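You operate a simulated robot arm through the tools that you are given. There is no shell and no other tool.

You are at the controls of a simulated robot arm. One attempt, no reset.

TASK
Hold the module by vacuum, feed it in and zero ACROSS and DEPTH.
Fine: the vacuum holds before the feed.

The check looks at the end state, three seconds after you hand in, the way a careful person would. Anything else that was tipped, shoved, dropped, spilled or broken makes it a failure.

THE ROBOT
A 6-joint arm with a two-finger gripper, fixed in place. Base frame: the origin is at the foot of the arm, x ahead of it, y to its left, z up. Units: m, degrees, N and s.
Its first joint turns from -166.0 to 166.0 degrees. Payload 2.45 kg.
The TCP is the grasp point between the finger pads, 0.02 m short of the fingertips. In the tool frame z runs along the fingers and y along their closing line. Largest opening 0.14 m; the body of the gripper starts 0.168 m behind the TCP.
Orientation is that of the tool frame in the base frame, as a unit quaternion [x, y, z, w]. With the fingers straight down and closing along the base's y, the tool's x points along the base's -x, its y along +y and its z along -z.

THE INTERFACE
- The arm moves only by the tool servo_tool. Its argument "commands" is a list of rows, each an object of numbers (a shift or turn left out is 0, a gripper value left out holds the last): "claw": the finger opening in m, from 0 to 0.14; "dx", "dy", "dz": the shift along the tool's x, y, z in m; "rx", "ry", "rz": the turn, a rotation vector about the tool's x, y, z in degrees. In form: [{"claw": .., "dx": .., "dy": .., "dz": .., "rx": .., "ry": .., "rz": ..}, ...]. A call has 1 to 20 rows; each row is the pose to reach, as a shift and turn from the pose commanded when the call began, along the tool's axes at that moment. Each row takes 0.2 s and may step no farther than 0.05 m and 8.6 degrees from the row before; otherwise, or with a gripper value out of range, the whole call is refused. Where a pose cannot be reached the arm comes as near as it can. A force on the tool above 40 N (or 10 N above the force at the start of the call, whichever is more), or a blocked arm, ends the call early, and 0.2 s more pass. Each finger travels about 0.045 m/s and halts on what it meets, pressing with about 21 N; the grip force reading is that of the motor and also rises with nothing between the fingers. The clock runs only during rows and for 0.2 s after the last one: add rows that repeat a pose to give the fingers time. It gives the time, the measured TCP pose, the force on the tool (base axes), the opening and the grip force at its end, in the units of the frame above (readings bear some noise), with the torque about the TCP (base axes, N m) and any sound that the robot's microphone picked up, and new pictures: "show" is both (left out), scene, wrist or none.
- Cameras (640 x 400 px; columns grow to the right, rows downward): "scene" is fixed at [0.0488, 0.4997, 1.5532]; the picture's right is [-0.20, -0.98, 0.00], its down [-0.60, 0.12, -0.79] and it looks along [0.77, -0.16, -0.62] (base axes); focal length 324 px, centre (320, 200). "wrist" rides on the gripper at [0.078, 0.011, -0.209] in the tool frame; the picture's right is [-0.14, 0.99, 0.00], its down [-0.92, -0.13, -0.37] and it looks along [-0.37, -0.05, 0.93] (tool axes); focal length 280 px, centre (320, 200). There is no depth. A picture from a camera that has moved, and an enlarged one, comes with that camera's place and axes in the base frame and with its lens.
- close_up(camera, box): a new picture of the part [left, top, right, bottom] of that camera's present view, enlarged. No time passes.
- sign_off(): hands the job in; it is judged then, once.

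Nothing tells you positions but the pictures and the camera data. Unless the task says otherwise, let go and move clear before handing in.

The tools are called after "Request:" as name(argument=value, ...) on one line, values as JSON. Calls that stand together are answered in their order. servo_tool: Moves the arm, as the interface text tells. Its arguments: {"type":"object","properties":{"commands":{"type":"array","items":{"type":"object","properties":{"claw":{"type":"number"},"dx":{"type":"number"},"dy":{"type":"number"},"dz":{"type":"number"},"rx":{"type":"number"},"ry":{"type":"number"},"rz":{"type":"number"}}}},"show":{"type":"string","enum":["both","scene","wrist","none"]}},"required":["commands"]} The other tools are called the same way: close_up (camera, box) takes an enlarged picture of a part of a camera's view; sign_off () hands the job in.

At the start:

```text
time_s: 0.0
position: [0.831, 0.0208, 1.1305]
tcp_rot: [0.0, 1.0, 0.0, 0.0]
force: [0.9, -1.3, 0.7]
torque: [0.04, 0.02, 0.0]
finger_gap: 0.1399
grasp_force: 0.1
```

scene: 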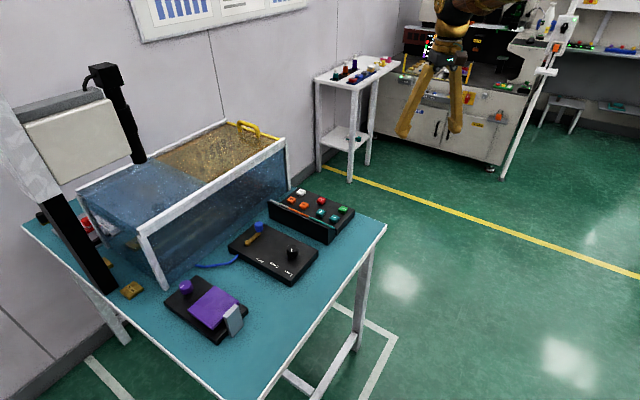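
wrist: 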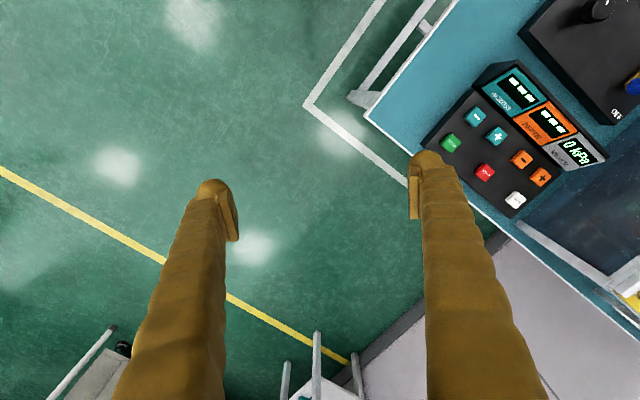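

I see a workbench with a clear enclosure, a button panel with three displays, a box with a lever and a knob, and a purple pedal-like device. I'll look closer at each before moving.

Request:
close_up(camera="scene", box=[220, 170, 380, 290])

Request:
close_up(camera="scene", box=[20, 170, 260, 350])

Request:
close_up(camera="wrist", box=[420, 40, 640, 220])

Request:
close_up(camera="scene", box=[60, 60, 300, 300])

```text
3.33 times, centred on (300, 230) of scene
camera zoom: at [0.0488, 0.4997, 1.5532], right [-0.2, -0.98, 0.0], down [-0.6, 0.12, -0.79], along [0.77, -0.16, -0.62], focal length 1081 px, centre (387, 100)
```

zoom: 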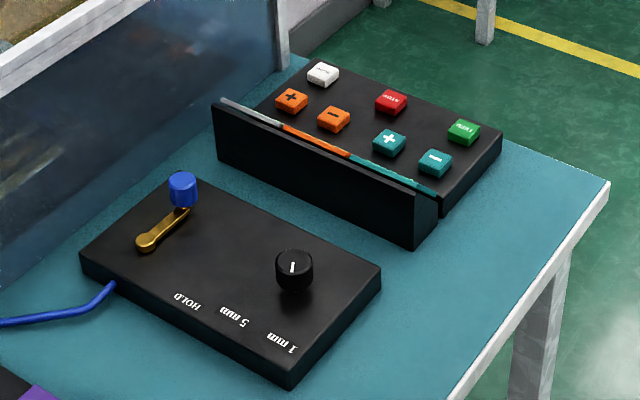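

```text
2.22 times, centred on (140, 260) of scene
camera zoom: at [0.0488, 0.4997, 1.5532], right [-0.2, -0.98, 0.0], down [-0.6, 0.12, -0.79], along [0.77, -0.16, -0.62], focal length 721 px, centre (720, 67)
```

zoom: 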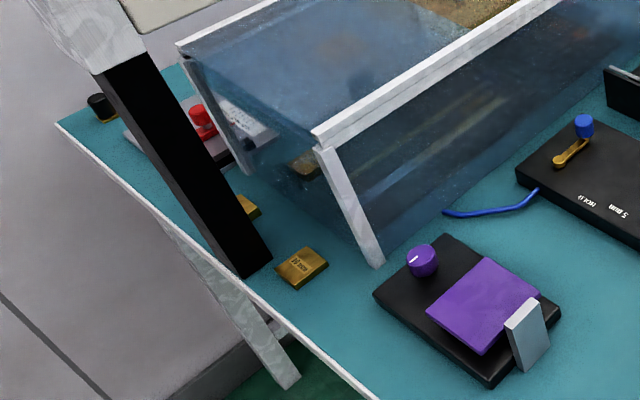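

```text
2.22 times, centred on (530, 130) of wrist
camera zoom: at [0.7537, 0.031, 1.339], right [0.14, 0.99, 0.0], down [0.92, -0.13, 0.37], along [0.37, -0.05, -0.93], focal length 623 px, centre (-147, 356)
```

zoom: 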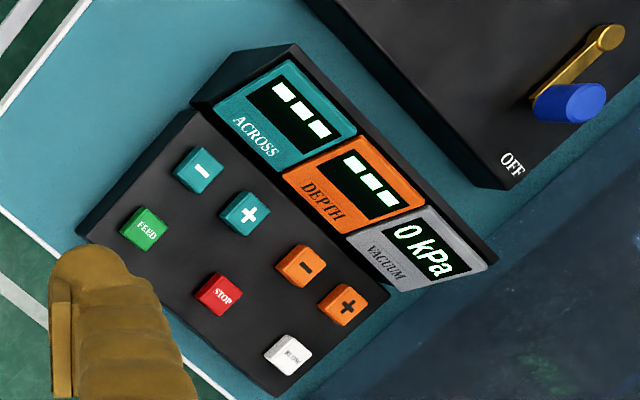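

```text
1.67 times, centred on (180, 180) of scene
camera zoom: at [0.0488, 0.4997, 1.5532], right [-0.2, -0.98, 0.0], down [-0.6, 0.12, -0.79], along [0.77, -0.16, -0.62], focal length 541 px, centre (553, 233)
```

zoom: 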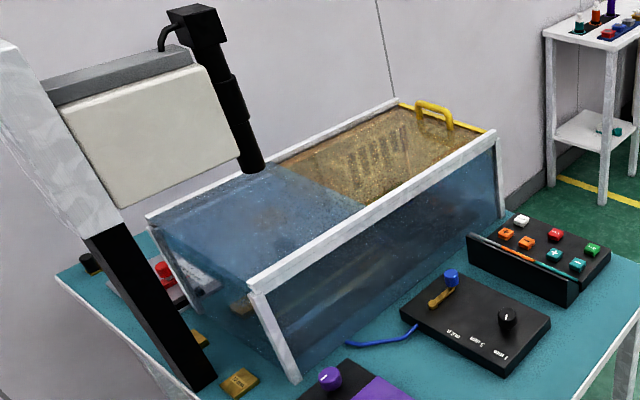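

The bench is turned about 45° to the base. The button panel is near (0.87, 0.25, 0.84), the lever/knob box near (0.75, 0.48), the purple device near (0.59, 0.67), and the enclosure is beyond them with its top near z = 1.0. I'll move the gripper high over the control box to read the labels.

Request:
servo_tool(commands=[{"dx": 0.02, "dy": 0.035}, {"dx": 0.04, "dy": 0.07}, {"dx": 0.06, "dy": 0.105}, {"dx": 0.08, "dy": 0.14}, {"dx": 0.1, "dy": 0.175}, {"dx": 0.12, "dy": 0.21}, {"dx": 0.14, "dy": 0.245}, {"dx": 0.16, "dy": 0.28}, {"dx": 0.18, "dy": 0.315}, {"dx": 0.2, "dy": 0.35}, {"dx": 0.22, "dy": 0.385}, {"dx": 0.23, "dy": 0.4}, {"dx": 0.23, "dy": 0.4}])

```text
time_s: 2.8
position: [0.6021, 0.4198, 1.1303]
tcp_rot: [0.001, 1.0, 0.0, 0.0]
force: [0.0, -0.2, 0.3]
torque: [0.01, 0.01, -0.02]
finger_gap: 0.1399
grasp_force: 0.0
camera wrist: at [0.5244, 0.4301, 1.3385], right [0.14, 0.99, 0.0], down [0.92, -0.13, 0.37], along [0.37, -0.05, -0.93], focal length 280 px, centre (320, 200)
```

scene: 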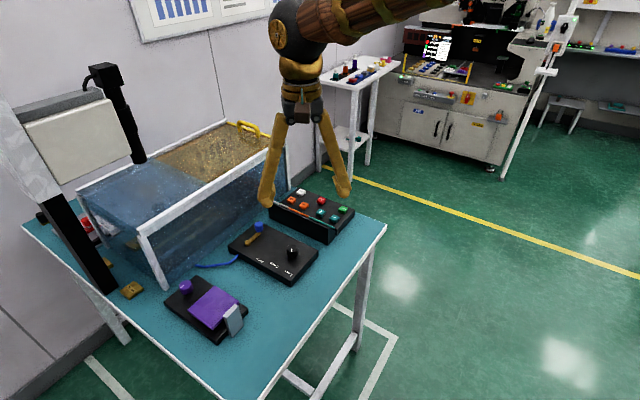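
wrist: 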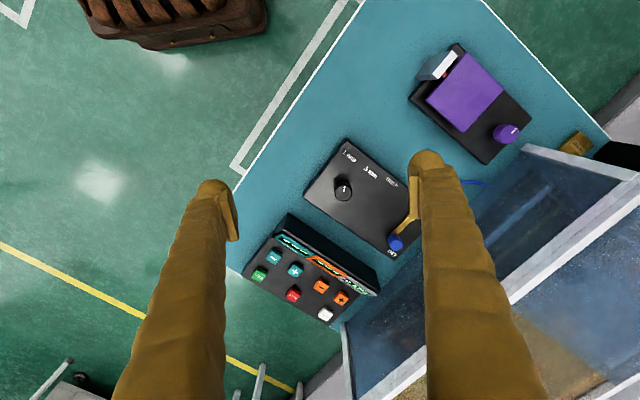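

Request:
close_up(camera="wrist", box=[290, 120, 430, 260])

Request:
close_up(camera="wrist", box=[400, 30, 620, 180])

Request:
close_up(camera="wrist", box=[230, 210, 390, 330])

Request:
close_up(camera="wrist", box=[430, 130, 640, 400])

```text
2.86 times, centred on (360, 190) of wrist
camera zoom: at [0.5244, 0.4301, 1.3385], right [0.14, 0.99, 0.0], down [0.92, -0.13, 0.37], along [0.37, -0.05, -0.93], focal length 801 px, centre (206, 229)
```

zoom: 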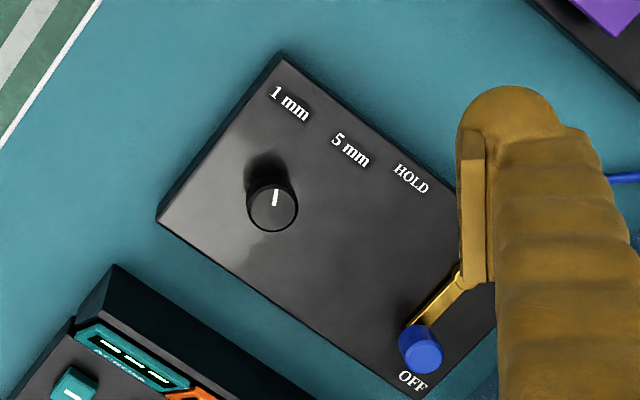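

```text
2.67 times, centred on (510, 105) of wrist
camera zoom: at [0.5244, 0.4301, 1.3385], right [0.14, 0.99, 0.0], down [0.92, -0.13, 0.37], along [0.37, -0.05, -0.93], focal length 748 px, centre (-187, 453)
```

zoom: 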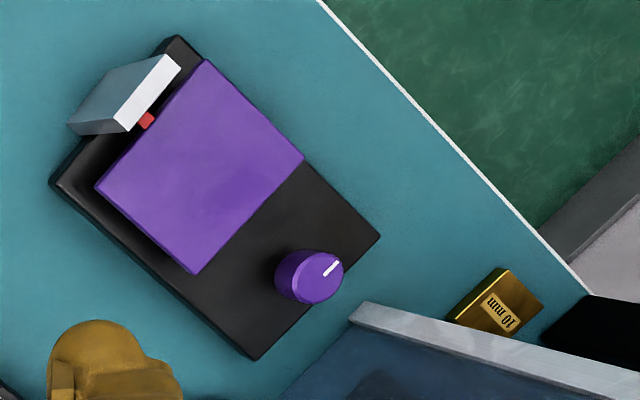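

```text
3.33 times, centred on (310, 270) of wrist
camera zoom: at [0.5244, 0.4301, 1.3385], right [0.14, 0.99, 0.0], down [0.92, -0.13, 0.37], along [0.37, -0.05, -0.93], focal length 935 px, centre (353, -33)
```

zoom: 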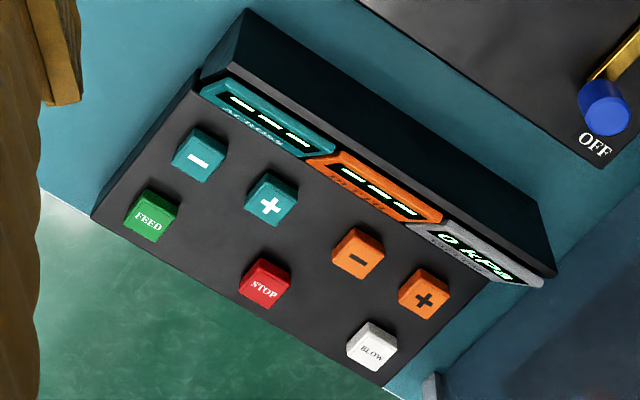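

```text
1.48 times, centred on (535, 265) of wrist
camera zoom: at [0.5244, 0.4301, 1.3385], right [0.14, 0.99, 0.0], down [0.92, -0.13, 0.37], along [0.37, -0.05, -0.93], focal length 415 px, centre (2, 104)
```

zoom: 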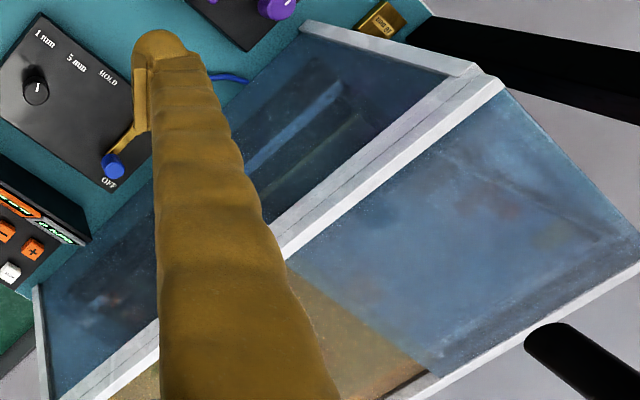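

The lever box is the vacuum valve (OFF/HOLD) with a 1 mm/5 mm step knob. The panel has FEED, STOP, ACROSS −/+, DEPTH −/+ and BLOW. One finger hides the lever pivot, so I'll shift sideways for clear views of it and the purple unit.

Request:
servo_tool(commands=[{"dx": 0.015, "dy": 0.04}, {"dx": 0.03, "dy": 0.08}, {"dx": 0.045, "dy": 0.12}, {"dx": 0.06, "dy": 0.16}, {"dx": 0.06, "dy": 0.16}], show="wrist")

Request:
close_up(camera="wrist", box=[230, 120, 420, 270])

Request:
close_up(camera="wrist", box=[300, 20, 520, 170])

Request:
close_up(camera="scene", box=[30, 190, 130, 260])

```text
time_s: 4.0
position: [0.5416, 0.5802, 1.1298]
tcp_rot: [-0.001, 1.0, 0.0, 0.0]
force: [-0.7, -0.7, 0.1]
torque: [-0.01, 0.03, 0.01]
finger_gap: 0.1398
grasp_force: 0.1
camera wrist: at [0.4625, 0.5915, 1.339], right [0.14, 0.99, 0.0], down [0.92, -0.13, 0.37], along [0.37, -0.05, -0.93], focal length 280 px, centre (320, 200)
```

wrist: 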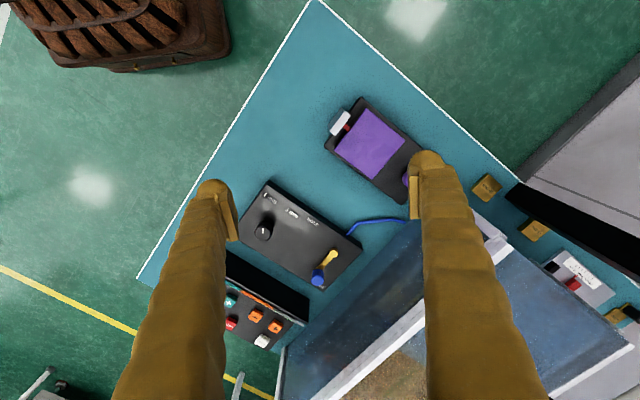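

```text
2.67 times, centred on (325, 195) of wrist
camera zoom: at [0.4625, 0.5915, 1.339], right [0.14, 0.99, 0.0], down [0.92, -0.13, 0.37], along [0.37, -0.05, -0.93], focal length 748 px, centre (307, 213)
```

zoom: 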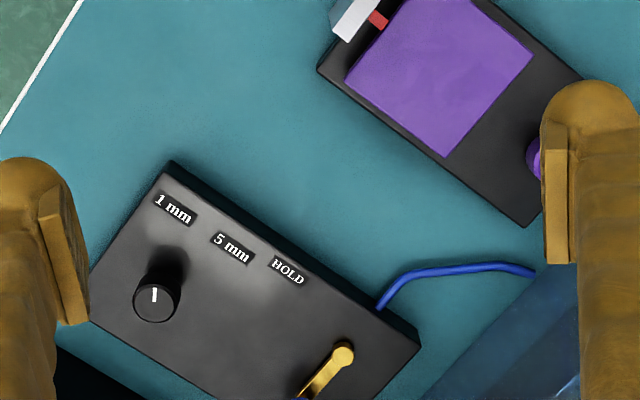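

```text
2.67 times, centred on (410, 95) of wrist
camera zoom: at [0.4625, 0.5915, 1.339], right [0.14, 0.99, 0.0], down [0.92, -0.13, 0.37], along [0.37, -0.05, -0.93], focal length 748 px, centre (80, 480)
```

zoom: 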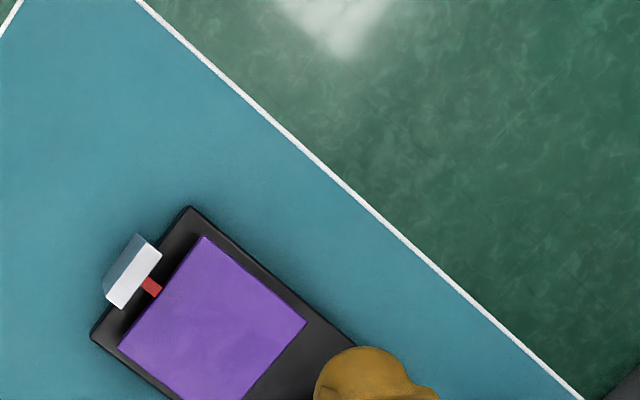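

```text
5.71 times, centred on (80, 225) of scene
camera zoom: at [0.0488, 0.4997, 1.5532], right [-0.2, -0.98, 0.0], down [-0.6, 0.12, -0.79], along [0.77, -0.16, -0.62], focal length 1854 px, centre (1691, 57)
```

zoom: 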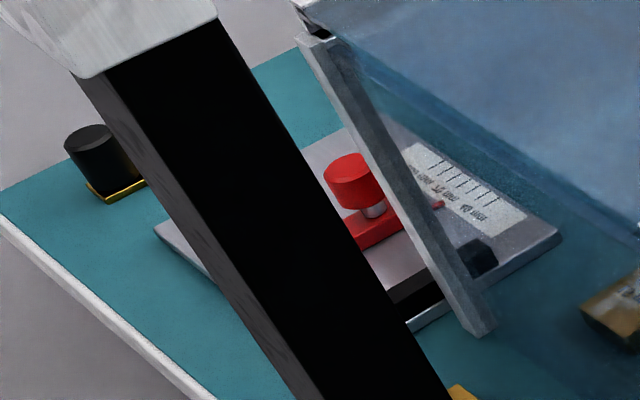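

The lever pivot is now in view. I'll zoom in on it and on the purple unit's knob.

Request:
close_up(camera="wrist", box=[235, 170, 395, 300])

Request:
close_up(camera="wrist", box=[480, 200, 640, 330])

Request:
close_up(camera="scene", box=[150, 260, 270, 350])

Request:
close_up(camera="scene", box=[80, 120, 290, 290])

Request:
close_up(camera="scene", box=[225, 175, 345, 290])

```text
3.08 times, centred on (315, 235) of wrist
camera zoom: at [0.4625, 0.5915, 1.339], right [0.14, 0.99, 0.0], down [0.92, -0.13, 0.37], along [0.37, -0.05, -0.93], focal length 863 px, centre (335, 92)
```

zoom: 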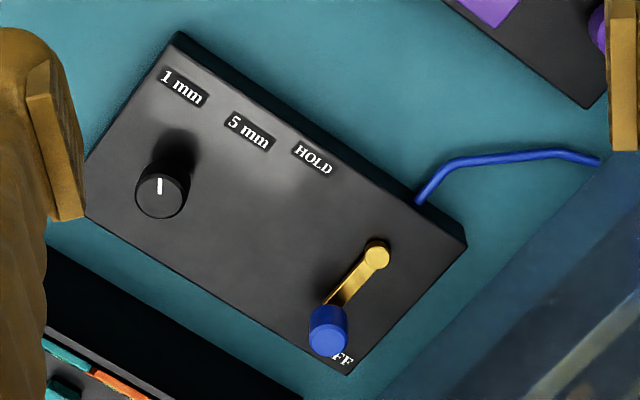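

```text
3.08 times, centred on (560, 265) of wrist
camera zoom: at [0.4625, 0.5915, 1.339], right [0.14, 0.99, 0.0], down [0.92, -0.13, 0.37], along [0.37, -0.05, -0.93], focal length 863 px, centre (-418, 0)
```

zoom: 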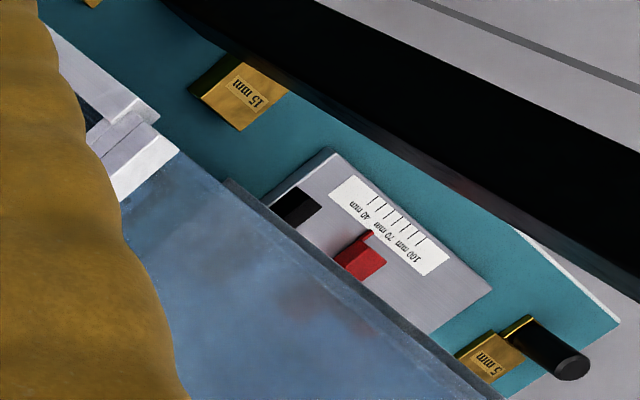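

```text
4.44 times, centred on (210, 305) of scene
camera zoom: at [0.0488, 0.4997, 1.5532], right [-0.2, -0.98, 0.0], down [-0.6, 0.12, -0.79], along [0.77, -0.16, -0.62], focal length 1442 px, centre (809, -267)
```

zoom: 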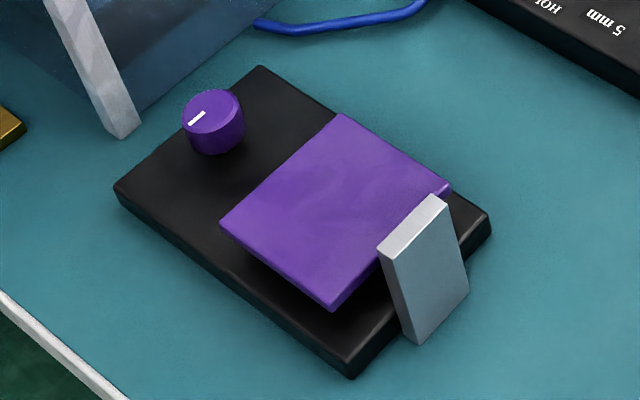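

```text
2.35 times, centred on (185, 205) of scene
camera zoom: at [0.0488, 0.4997, 1.5532], right [-0.2, -0.98, 0.0], down [-0.6, 0.12, -0.79], along [0.77, -0.16, -0.62], focal length 763 px, centre (638, 188)
```

zoom: 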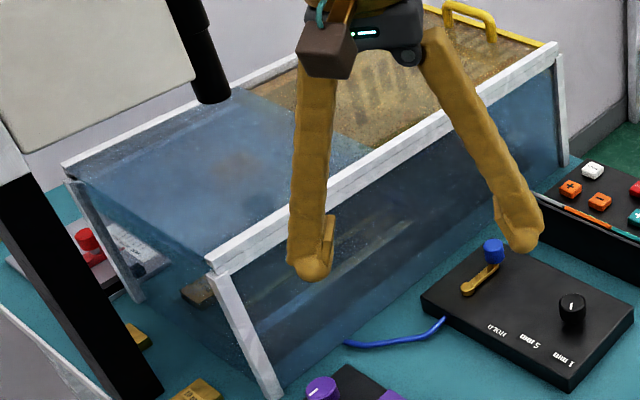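

```text
3.48 times, centred on (285, 232) of scene
camera zoom: at [0.0488, 0.4997, 1.5532], right [-0.2, -0.98, 0.0], down [-0.6, 0.12, -0.79], along [0.77, -0.16, -0.62], focal length 1128 px, centre (442, 87)
```

zoom: 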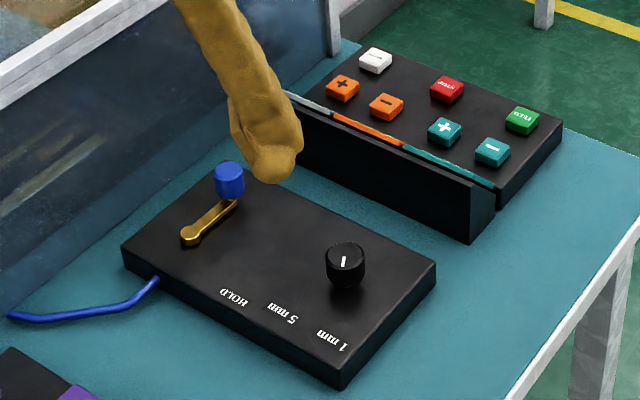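

The lever's handle (top near (0.812, 0.537, 0.88)) sits at OFF, with its pivot near (0.762, 0.575). It must swing about 90–110° clockwise (seen from above) to HOLD. I'll turn the gripper so its closing line is tangent to the swing and hover over the handle.

Request:
servo_tool(commands=[{"claw": 0.06, "dx": -0.015, "dy": -0.0025, "dz": 0.0, "rz": -8.3}, {"dx": -0.03, "dy": -0.005, "dz": 0.0, "rz": -16.6}, {"dx": -0.045, "dy": -0.0075, "dz": 0.0, "rz": -24.9}, {"dx": -0.06, "dy": -0.01, "dz": 0.0, "rz": -33.2}, {"dx": -0.075, "dy": -0.0125, "dz": 0.0, "rz": -41.5}, {"dx": -0.09, "dy": -0.015, "dz": 0.0, "rz": -49.8}, {"dx": -0.105, "dy": -0.0175, "dz": 0.0, "rz": -58.1}, {"dx": -0.12, "dy": -0.02, "dz": 0.01, "rz": -66.4}, {"dx": -0.135, "dy": -0.0225, "dz": 0.02, "rz": -74.7}, {"dx": -0.15, "dy": -0.025, "dz": 0.03, "rz": -83.0}, {"dx": -0.165, "dy": -0.0275, "dz": 0.04, "rz": -91.3}, {"dx": -0.18, "dy": -0.03, "dz": 0.05, "rz": -99.6}, {"dx": -0.195, "dy": -0.0325, "dz": 0.06, "rz": -107.9}, {"dx": -0.21, "dy": -0.035, "dz": 0.07, "rz": -116.2}, {"dx": -0.225, "dy": -0.0375, "dz": 0.08, "rz": -124.5}, {"dx": -0.24, "dy": -0.04, "dz": 0.09, "rz": -132.8}, {"dx": -0.26, "dy": -0.043, "dz": 0.1, "rz": -141.0}, {"dx": -0.27, "dy": -0.043, "dz": 0.1, "rz": -141.0}])

```text
time_s: 7.8
position: [0.8105, 0.5384, 1.03]
tcp_rot: [0.943, -0.333, 0.0, 0.0]
force: [-0.1, -0.2, 0.4]
torque: [0.01, -0.03, -0.01]
finger_gap: 0.06
grasp_force: 0.1
camera wrist: at [0.8648, 0.4806, 1.2388], right [-0.73, -0.68, 0.0], down [-0.64, 0.68, 0.37], along [-0.25, 0.27, -0.93], focal length 280 px, centre (320, 200)
```

scene: 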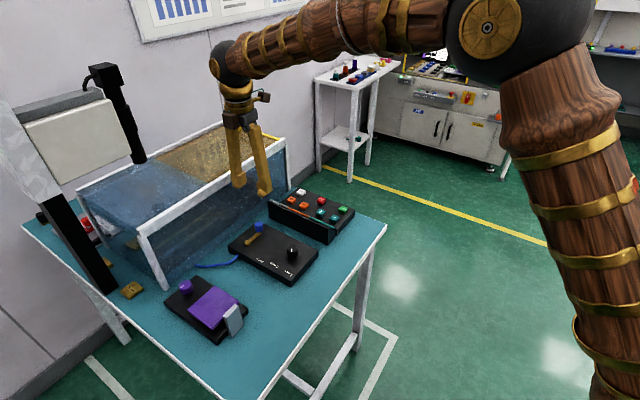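
wrist: 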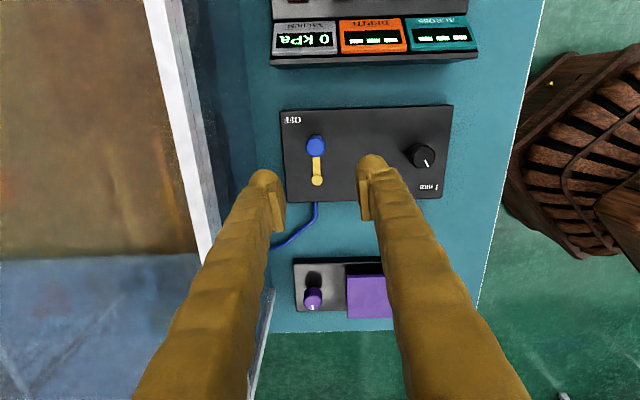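

I'm hovering near the handle, and the arm reaches this spot. A close-up will fix the handle, label and knob positions.

Request:
close_up(camera="wrist", box=[270, 90, 460, 210])

Request:
close_up(camera="wrist", box=[270, 240, 410, 340])

Request:
close_up(camera="scene", box=[220, 170, 360, 290])

Request:
close_up(camera="wrist", box=[0, 0, 280, 400])

```text
3.33 times, centred on (365, 150) of wrist
camera zoom: at [0.8648, 0.4806, 1.2388], right [-0.73, -0.68, 0.0], down [-0.64, 0.68, 0.37], along [-0.25, 0.27, -0.93], focal length 935 px, centre (170, 367)
```

zoom: 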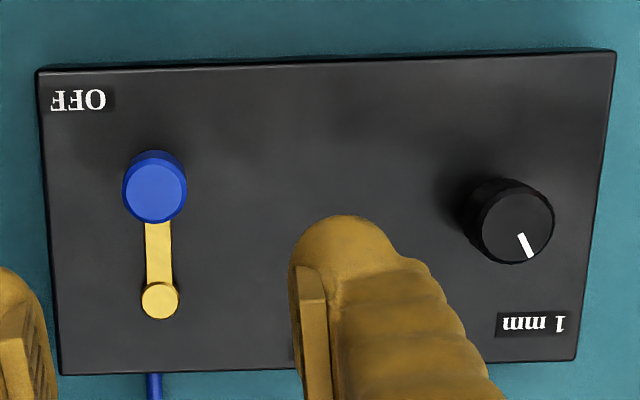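

```text
4.00 times, centred on (340, 290) of wrist
camera zoom: at [0.8648, 0.4806, 1.2388], right [-0.73, -0.68, 0.0], down [-0.64, 0.68, 0.37], along [-0.25, 0.27, -0.93], focal length 1122 px, centre (240, -160)
```

zoom: 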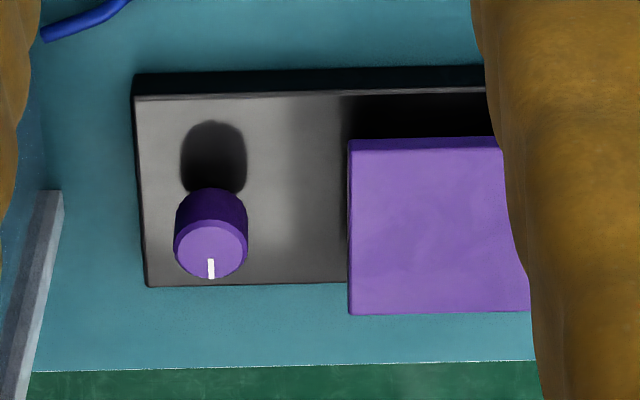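

```text
3.33 times, centred on (290, 230) of scene
camera zoom: at [0.0488, 0.4997, 1.5532], right [-0.2, -0.98, 0.0], down [-0.6, 0.12, -0.79], along [0.77, -0.16, -0.62], focal length 1081 px, centre (420, 100)
```

zoom: 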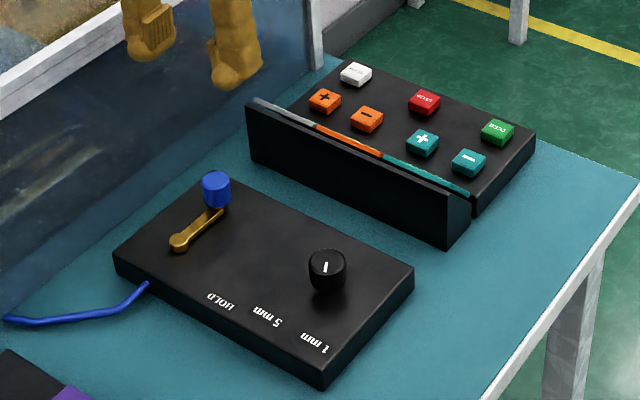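

```text
1.00 times, centred on (140, 200) of wrist (not enlarged: the box is as wide or as high as the picture)
camera zoom: at [0.8648, 0.4806, 1.2388], right [-0.73, -0.68, 0.0], down [-0.64, 0.68, 0.37], along [-0.25, 0.27, -0.93], focal length 280 px, centre (500, 200)
```

zoom: 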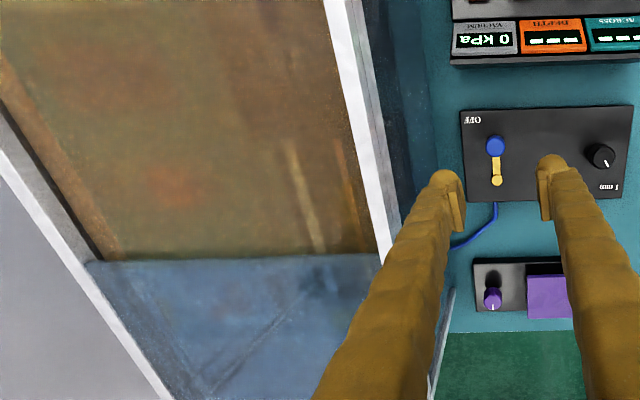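

The handle is at about (0.820, 0.537), top z ≈ 0.871, and the pivot at about (0.783, 0.576). The bench axes sit at 45°. I'll trim the yaw and position and come down to just above the handle.

Request:
servo_tool(commands=[{"claw": 0.055, "dx": 0.004, "dy": -0.002, "dz": 0.03, "rz": 3}, {"dx": 0.008, "dy": -0.005, "dz": 0.06, "rz": 6}, {"dx": 0.008, "dy": -0.005, "dz": 0.09, "rz": 6}, {"dx": 0.008, "dy": -0.005, "dz": 0.12, "rz": 6}, {"dx": 0.008, "dy": -0.005, "dz": 0.128, "rz": 6}, {"dx": 0.008, "dy": -0.005, "dz": 0.128, "rz": 6}])

Request:
close_up(camera="wrist", box=[230, 90, 430, 230])

Request:
close_up(camera="scene", box=[210, 180, 330, 270])

```text
time_s: 9.2
position: [0.8208, 0.536, 0.901]
tcp_rot: [0.924, -0.383, 0.0, 0.001]
force: [0.8, -0.8, 0.5]
torque: [0.0, -0.01, -0.01]
finger_gap: 0.055
grasp_force: 0.0
camera wrist: at [0.8686, 0.4735, 1.1103], right [-0.8, -0.6, 0.0], down [-0.56, 0.74, 0.37], along [-0.22, 0.29, -0.93], focal length 280 px, centre (320, 200)
```

scene: 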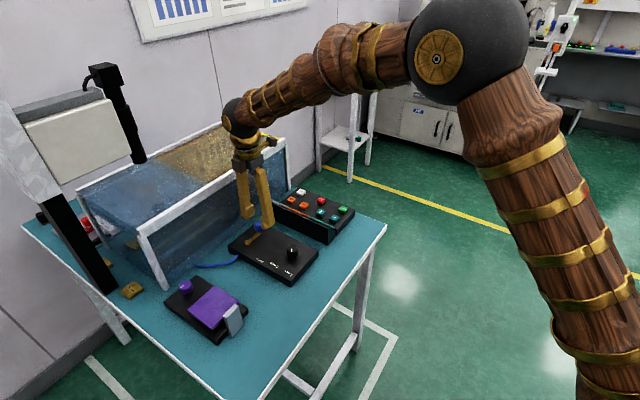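
wrist: 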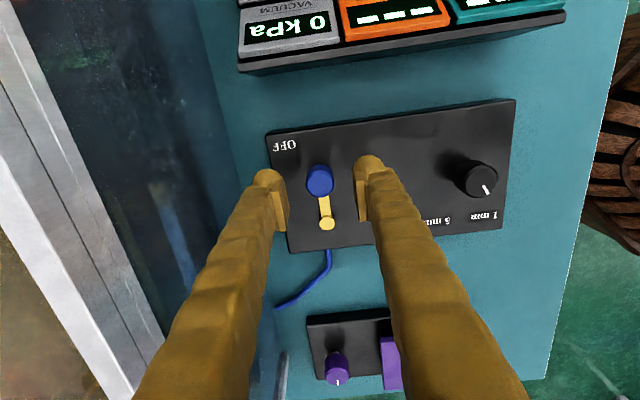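

```text
2.86 times, centred on (330, 160) of wrist
camera zoom: at [0.8686, 0.4735, 1.1103], right [-0.8, -0.6, 0.0], down [-0.56, 0.74, 0.37], along [-0.22, 0.29, -0.93], focal length 801 px, centre (291, 314)
```

zoom: 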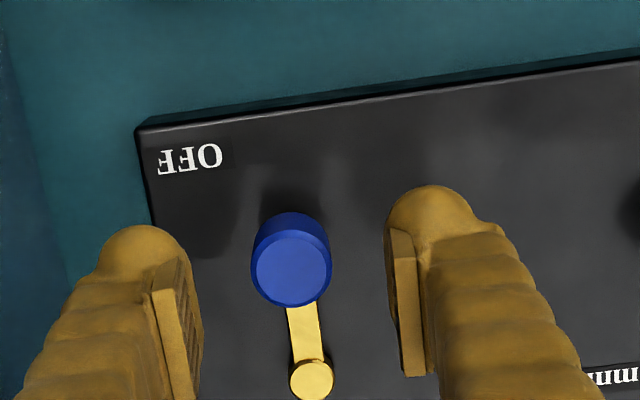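

```text
4.44 times, centred on (270, 225) of scene
camera zoom: at [0.0488, 0.4997, 1.5532], right [-0.2, -0.98, 0.0], down [-0.6, 0.12, -0.79], along [0.77, -0.16, -0.62], focal length 1442 px, centre (542, 89)
```

zoom: 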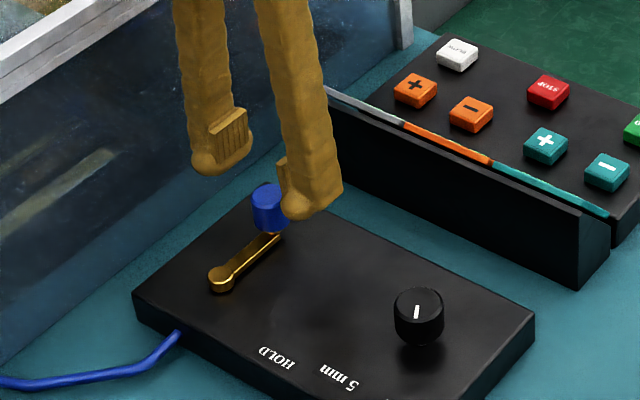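

The handle sits centred between the fingers. I'll come down so the tips reach mid-handle and narrow the gap to a loose cage.

Request:
servo_tool(commands=[{"dz": 0.012}, {"dz": 0.024}, {"dz": 0.036}, {"dz": 0.036, "claw": 0.032}, {"dz": 0.036, "claw": 0.032}, {"dz": 0.036, "claw": 0.032}])

Request:
close_up(camera="wrist", box=[230, 110, 430, 250])

Request:
close_up(camera="scene", box=[210, 180, 330, 270])

```text
time_s: 10.6
position: [0.8207, 0.5363, 0.8666]
tcp_rot: [0.924, -0.382, -0.001, 0.0]
force: [-0.1, -0.5, -0.4]
torque: [-0.01, 0.03, 0.0]
finger_gap: 0.0322
grasp_force: 0.0
camera wrist: at [0.8683, 0.4743, 1.075], right [-0.8, -0.6, 0.0], down [-0.56, 0.74, 0.37], along [-0.22, 0.29, -0.93], focal length 280 px, centre (320, 200)
```

scene: 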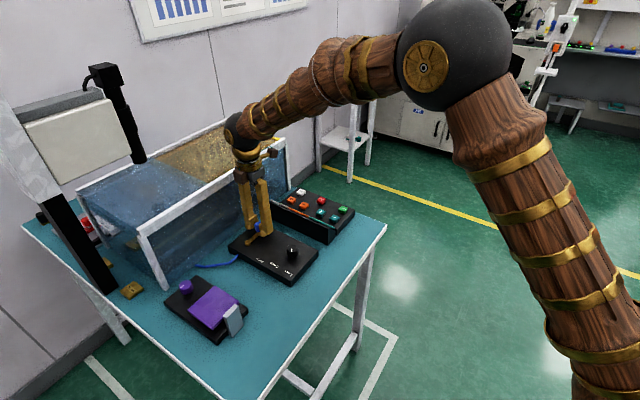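
wrist: 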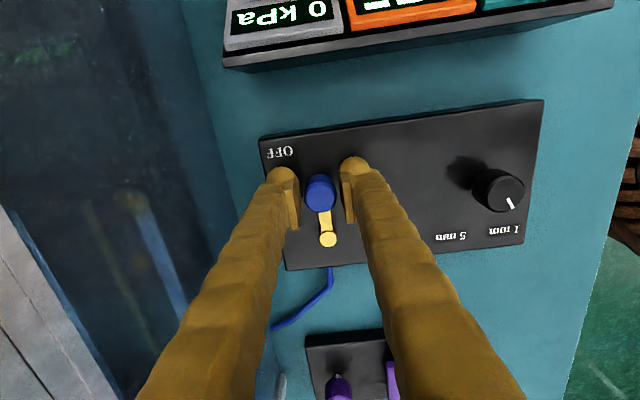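

```text
2.86 times, centred on (330, 180) of wrist
camera zoom: at [0.8683, 0.4743, 1.075], right [-0.8, -0.6, 0.0], down [-0.56, 0.74, 0.37], along [-0.22, 0.29, -0.93], focal length 801 px, centre (291, 257)
```

zoom: 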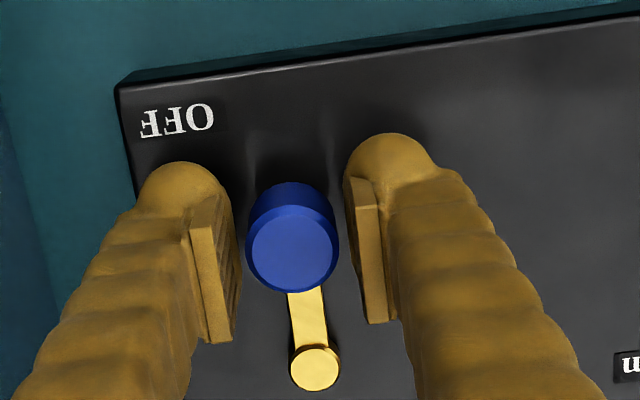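

```text
4.44 times, centred on (270, 225) of scene
camera zoom: at [0.0488, 0.4997, 1.5532], right [-0.2, -0.98, 0.0], down [-0.6, 0.12, -0.79], along [0.77, -0.16, -0.62], focal length 1442 px, centre (542, 89)
```

zoom: 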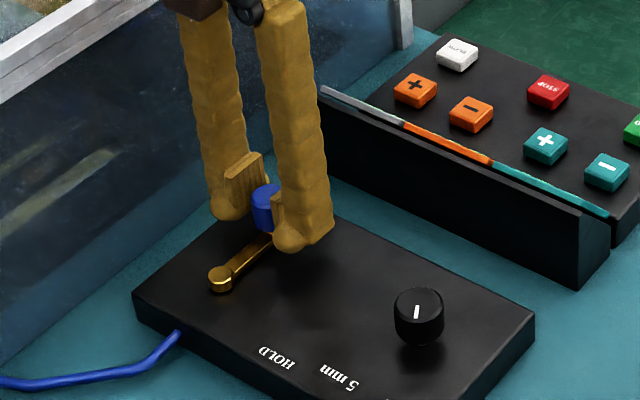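

The handle is caged between the pads. I'll swing it along its arc about the pivot, turning the tool with it, and stop at 60° to check.

Request:
servo_tool(commands=[{"dx": -0.0005, "dy": 0.0072, "rz": 7.5}, {"dx": -0.0019, "dy": 0.0143, "rz": 15}, {"dx": -0.0042, "dy": 0.0212, "rz": 22.5}, {"dx": -0.0074, "dy": 0.0277, "rz": 30}, {"dx": -0.0114, "dy": 0.0337, "rz": 37.5}, {"dx": -0.0162, "dy": 0.0391, "rz": 45}, {"dx": -0.0216, "dy": 0.0439, "rz": 52.5}, {"dx": -0.0277, "dy": 0.0479, "rz": 60}])

Request:
close_up(camera="wrist", box=[230, 110, 430, 250])

Request:
close_up(camera="scene", box=[210, 180, 330, 270])

```text
time_s: 12.4
position: [0.7683, 0.5224, 0.8667]
tcp_rot: [-0.608, 0.794, -0.001, 0.0]
force: [0.1, -0.7, -0.5]
torque: [0.03, 0.0, 0.02]
finger_gap: 0.0322
grasp_force: 0.0
camera wrist: at [0.7368, 0.4494, 1.0757], right [-0.92, 0.39, 0.0], down [0.36, 0.86, 0.37], along [0.14, 0.34, -0.93], focal length 280 px, centre (320, 200)
```

scene: 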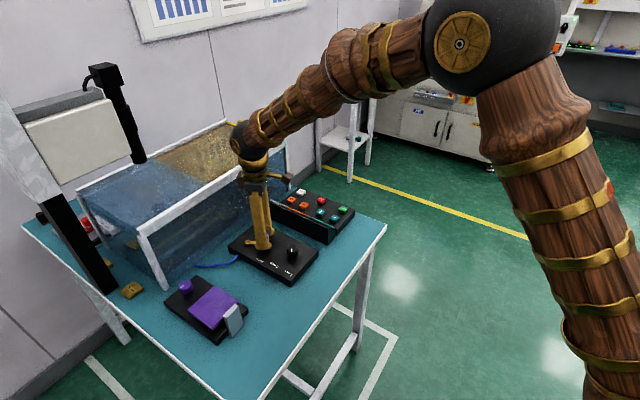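
wrist: 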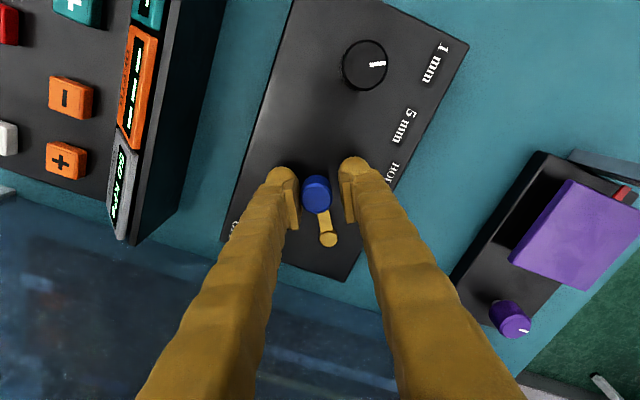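

```text
2.86 times, centred on (330, 180) of wrist
camera zoom: at [0.7368, 0.4494, 1.0757], right [-0.92, 0.39, 0.0], down [0.36, 0.86, 0.37], along [0.14, 0.34, -0.93], focal length 801 px, centre (291, 257)
```

zoom: 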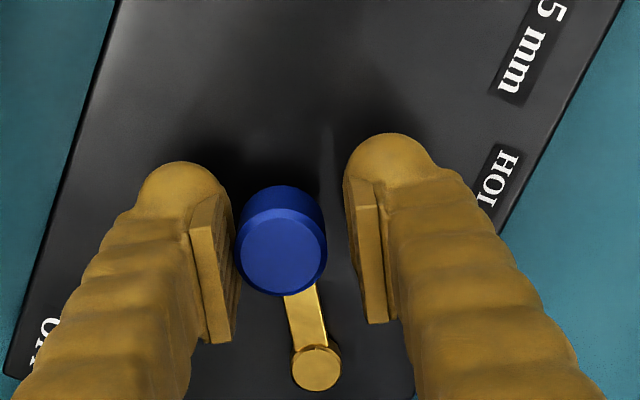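

```text
4.44 times, centred on (270, 225) of scene
camera zoom: at [0.0488, 0.4997, 1.5532], right [-0.2, -0.98, 0.0], down [-0.6, 0.12, -0.79], along [0.77, -0.16, -0.62], focal length 1442 px, centre (542, 89)
```

zoom: 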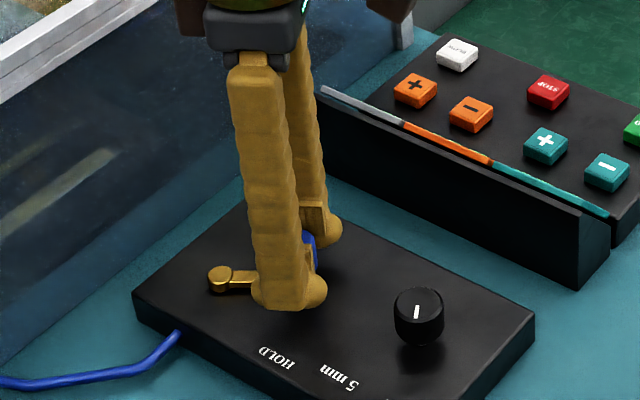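

The lever follows freely, and the vacuum display looks to be changing. I'll read it before continuing.

Request:
close_up(camera="wrist", box=[60, 100, 180, 250])

Request:
close_up(camera="wrist", box=[380, 100, 460, 220])

```text
2.67 times, centred on (120, 175) of wrist
camera zoom: at [0.7368, 0.4494, 1.0757], right [-0.92, 0.39, 0.0], down [0.36, 0.86, 0.37], along [0.14, 0.34, -0.93], focal length 748 px, centre (853, 267)
```

zoom: 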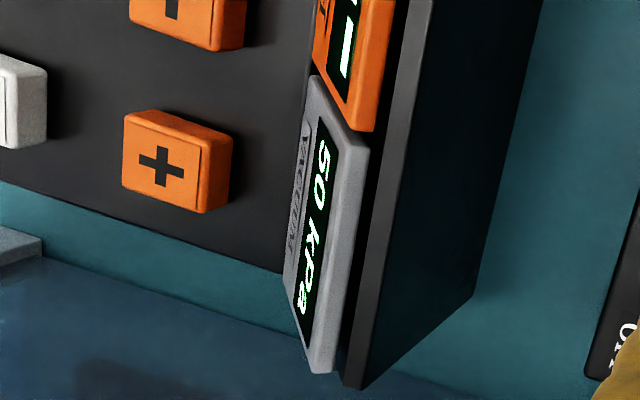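

```text
3.33 times, centred on (420, 160) of wrist
camera zoom: at [0.7368, 0.4494, 1.0757], right [-0.92, 0.39, 0.0], down [0.36, 0.86, 0.37], along [0.14, 0.34, -0.93], focal length 935 px, centre (-13, 333)
```

zoom: 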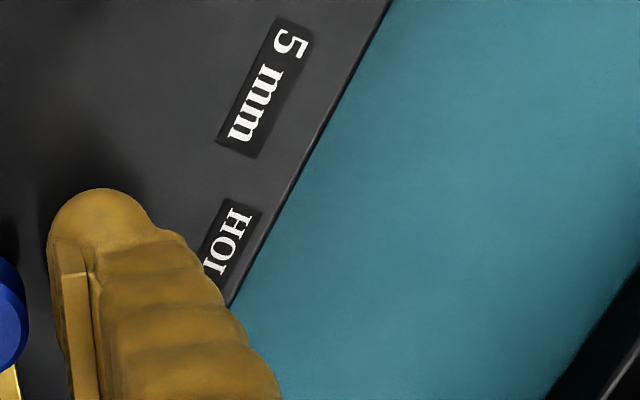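

The vacuum reads 50 kPa with the lever part way. I'll continue the swing toward the HOLD end.

Request:
servo_tool(commands=[{"dx": -0.0003, "dy": 0.0058, "rz": 6}, {"dx": -0.0012, "dy": 0.0115, "rz": 12}, {"dx": -0.0027, "dy": 0.0171, "rz": 18}, {"dx": -0.0048, "dy": 0.0225, "rz": 24}, {"dx": -0.0074, "dy": 0.0277, "rz": 30}])

Request:
close_up(camera="wrist", box=[230, 110, 430, 250])

Request:
close_up(camera="wrist", box=[0, 100, 220, 300])

Request:
close_up(camera="scene", box=[210, 180, 330, 270])

```text
time_s: 13.6
position: [0.7405, 0.5375, 0.8656]
tcp_rot: [-0.382, 0.924, 0.0, 0.0]
force: [-0.5, -0.2, -0.1]
torque: [0.01, 0.0, -0.01]
finger_gap: 0.0322
grasp_force: 0.0
camera wrist: at [0.6782, 0.4894, 1.0745], right [-0.6, 0.8, 0.0], down [0.74, 0.56, 0.37], along [0.29, 0.22, -0.93], focal length 280 px, centre (320, 200)
```

scene: 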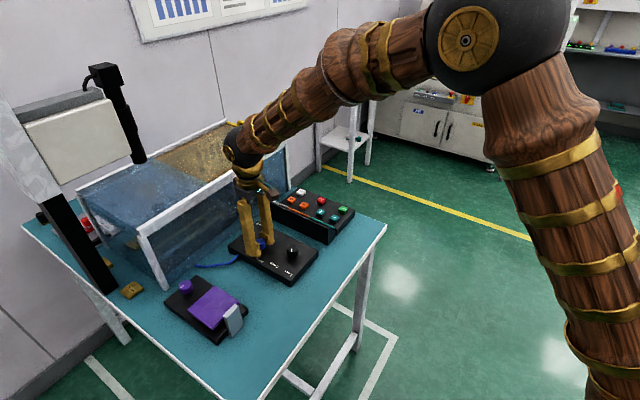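
wrist: 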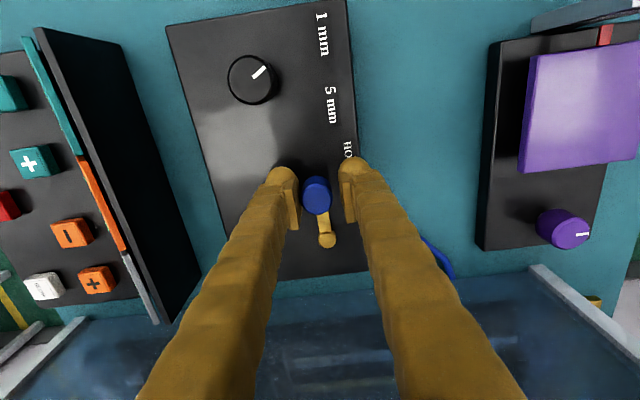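

```text
2.86 times, centred on (330, 180) of wrist
camera zoom: at [0.6782, 0.4894, 1.0745], right [-0.6, 0.8, 0.0], down [0.74, 0.56, 0.37], along [0.29, 0.22, -0.93], focal length 801 px, centre (291, 257)
```

zoom: 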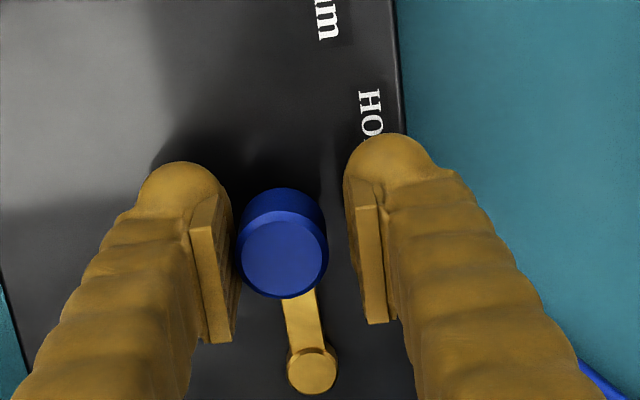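

```text
2.00 times, centred on (110, 200) of wrist
camera zoom: at [0.6782, 0.4894, 1.0745], right [-0.6, 0.8, 0.0], down [0.74, 0.56, 0.37], along [0.29, 0.22, -0.93], focal length 561 px, centre (740, 200)
```

zoom: 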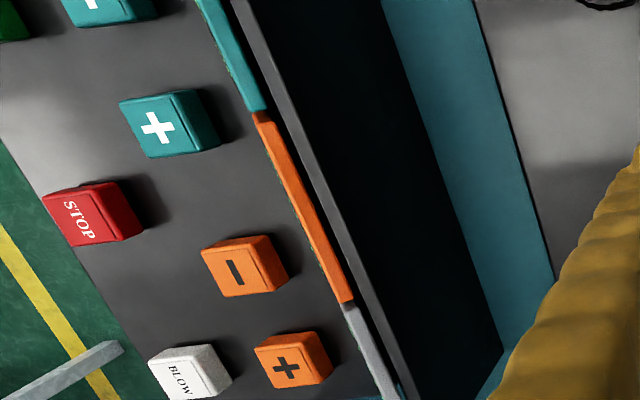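

```text
4.44 times, centred on (270, 225) of scene
camera zoom: at [0.0488, 0.4997, 1.5532], right [-0.2, -0.98, 0.0], down [-0.6, 0.12, -0.79], along [0.77, -0.16, -0.62], focal length 1442 px, centre (542, 89)
```

zoom: 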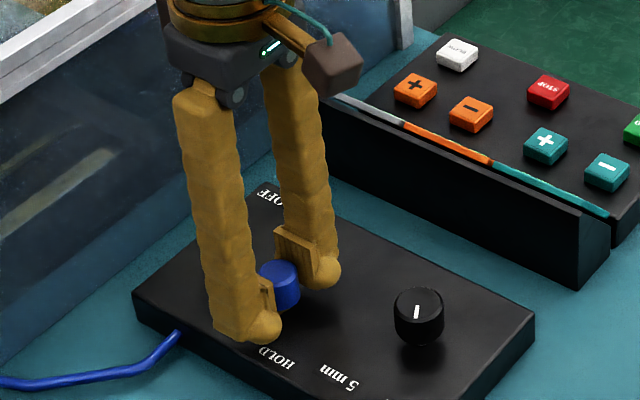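

The lever is at roughly 88° and still moves freely. I'll ease it on a little at a time to find the end stop.

Request:
servo_tool(commands=[{"dx": -0.0001, "dy": 0.0039, "rz": 4}, {"dx": -0.0005, "dy": 0.0077, "rz": 8}, {"dx": -0.0012, "dy": 0.0115, "rz": 12}])

Request:
close_up(camera="wrist", box=[230, 110, 430, 250])

Request:
close_up(camera="scene", box=[210, 180, 330, 270])

```text
time_s: 14.4
position: [0.7347, 0.544, 0.8661]
tcp_rot: [-0.282, 0.959, 0.0, 0.0]
force: [15.2, -11.0, -1.5]
torque: [-0.09, -0.16, 0.13]
finger_gap: 0.0444
grasp_force: 9.1
camera wrist: at [0.6636, 0.5113, 1.0753], right [-0.42, 0.91, 0.0], down [0.84, 0.39, 0.37], along [0.33, 0.16, -0.93], focal length 280 px, centre (320, 200)
```

scene: 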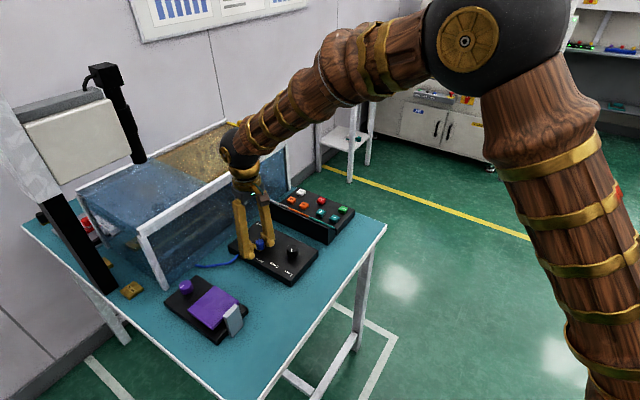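
wrist: 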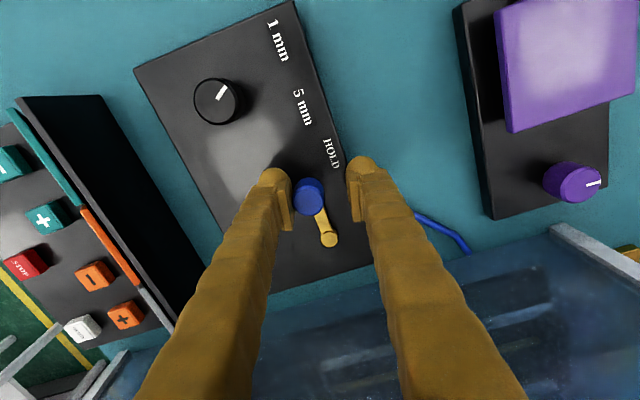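

```text
2.86 times, centred on (330, 180) of wrist
camera zoom: at [0.6636, 0.5113, 1.0753], right [-0.42, 0.91, 0.0], down [0.84, 0.39, 0.37], along [0.33, 0.16, -0.93], focal length 801 px, centre (291, 257)
```

zoom: 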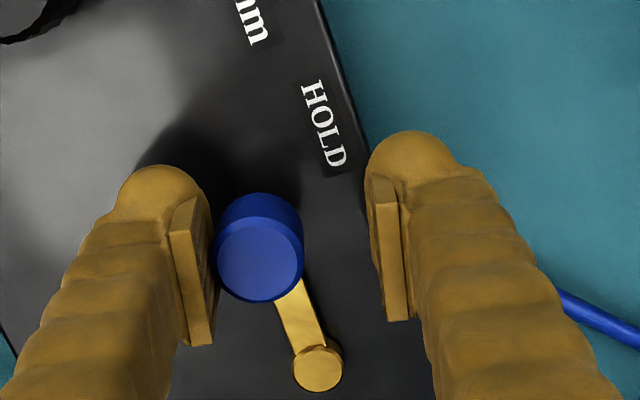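

```text
4.44 times, centred on (270, 225) of scene
camera zoom: at [0.0488, 0.4997, 1.5532], right [-0.2, -0.98, 0.0], down [-0.6, 0.12, -0.79], along [0.77, -0.16, -0.62], focal length 1442 px, centre (542, 89)
```

zoom: 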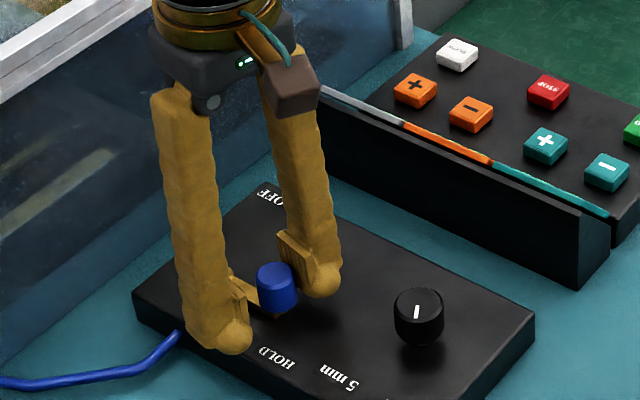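

The force rose and the fingers spread, so the lever is at its HOLD stop. I'll relieve the push, open the cage, lift off, and check that the lever stays and the vacuum holds.

Request:
servo_tool(commands=[{"dy": -0.004, "claw": 0.05}, {"dy": -0.008, "claw": 0.055}, {"dy": -0.008, "claw": 0.055}, {"dy": -0.008, "dz": -0.03, "claw": 0.055}, {"dy": -0.008, "dz": -0.06}, {"dy": -0.008, "dz": -0.09}, {"dy": -0.008, "dz": -0.12}, {"dy": -0.008, "dz": -0.15}])

Request:
close_up(camera="wrist", box=[100, 60, 400, 270])

Request:
close_up(camera="scene", box=[210, 180, 330, 270])

```text
time_s: 16.2
position: [0.7405, 0.5371, 1.0173]
tcp_rot: [-0.284, 0.959, 0.0, -0.001]
force: [0.1, -0.3, 0.1]
torque: [0.02, 0.04, 0.01]
finger_gap: 0.0546
grasp_force: 0.0
camera wrist: at [0.6695, 0.5044, 1.226], right [-0.42, 0.91, 0.0], down [0.84, 0.39, 0.37], along [0.33, 0.16, -0.93], focal length 280 px, centre (320, 200)
```

scene: 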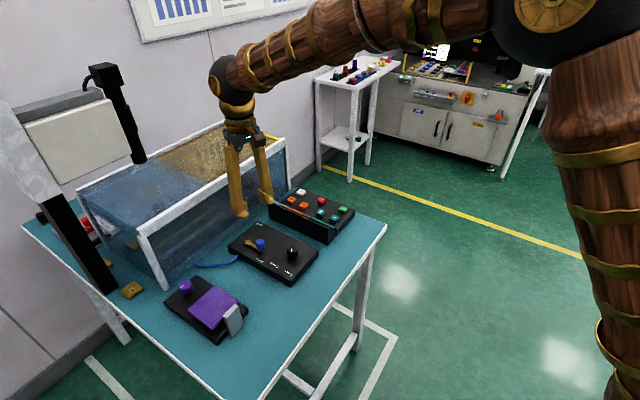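
wrist: 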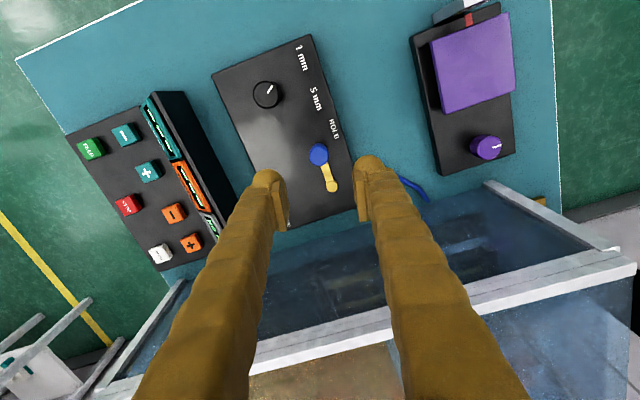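

```text
1.90 times, centred on (250, 165) of wrist
camera zoom: at [0.6695, 0.5044, 1.226], right [-0.42, 0.91, 0.0], down [0.84, 0.39, 0.37], along [0.33, 0.16, -0.93], focal length 534 px, centre (453, 267)
```

zoom: 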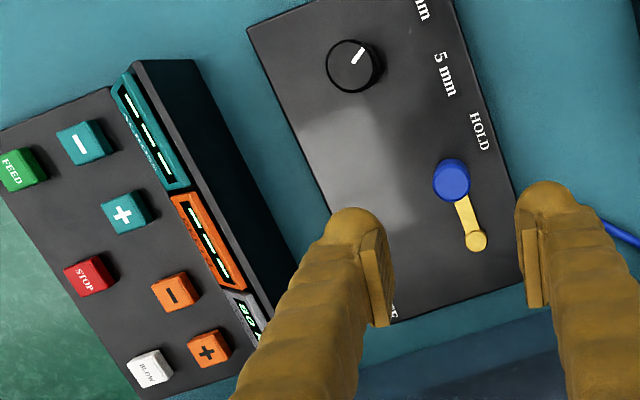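

```text
4.44 times, centred on (270, 225) of scene
camera zoom: at [0.0488, 0.4997, 1.5532], right [-0.2, -0.98, 0.0], down [-0.6, 0.12, -0.79], along [0.77, -0.16, -0.62], focal length 1442 px, centre (542, 89)
```

zoom: 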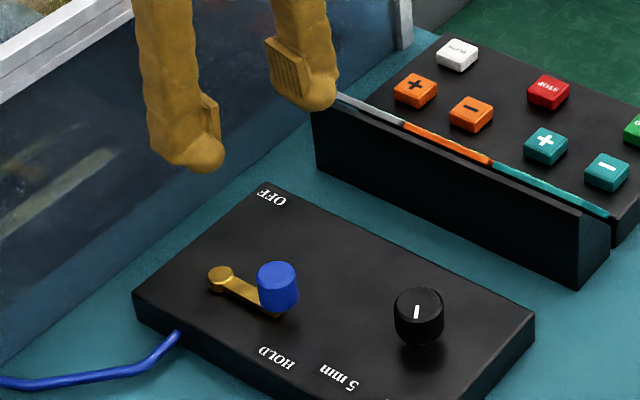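

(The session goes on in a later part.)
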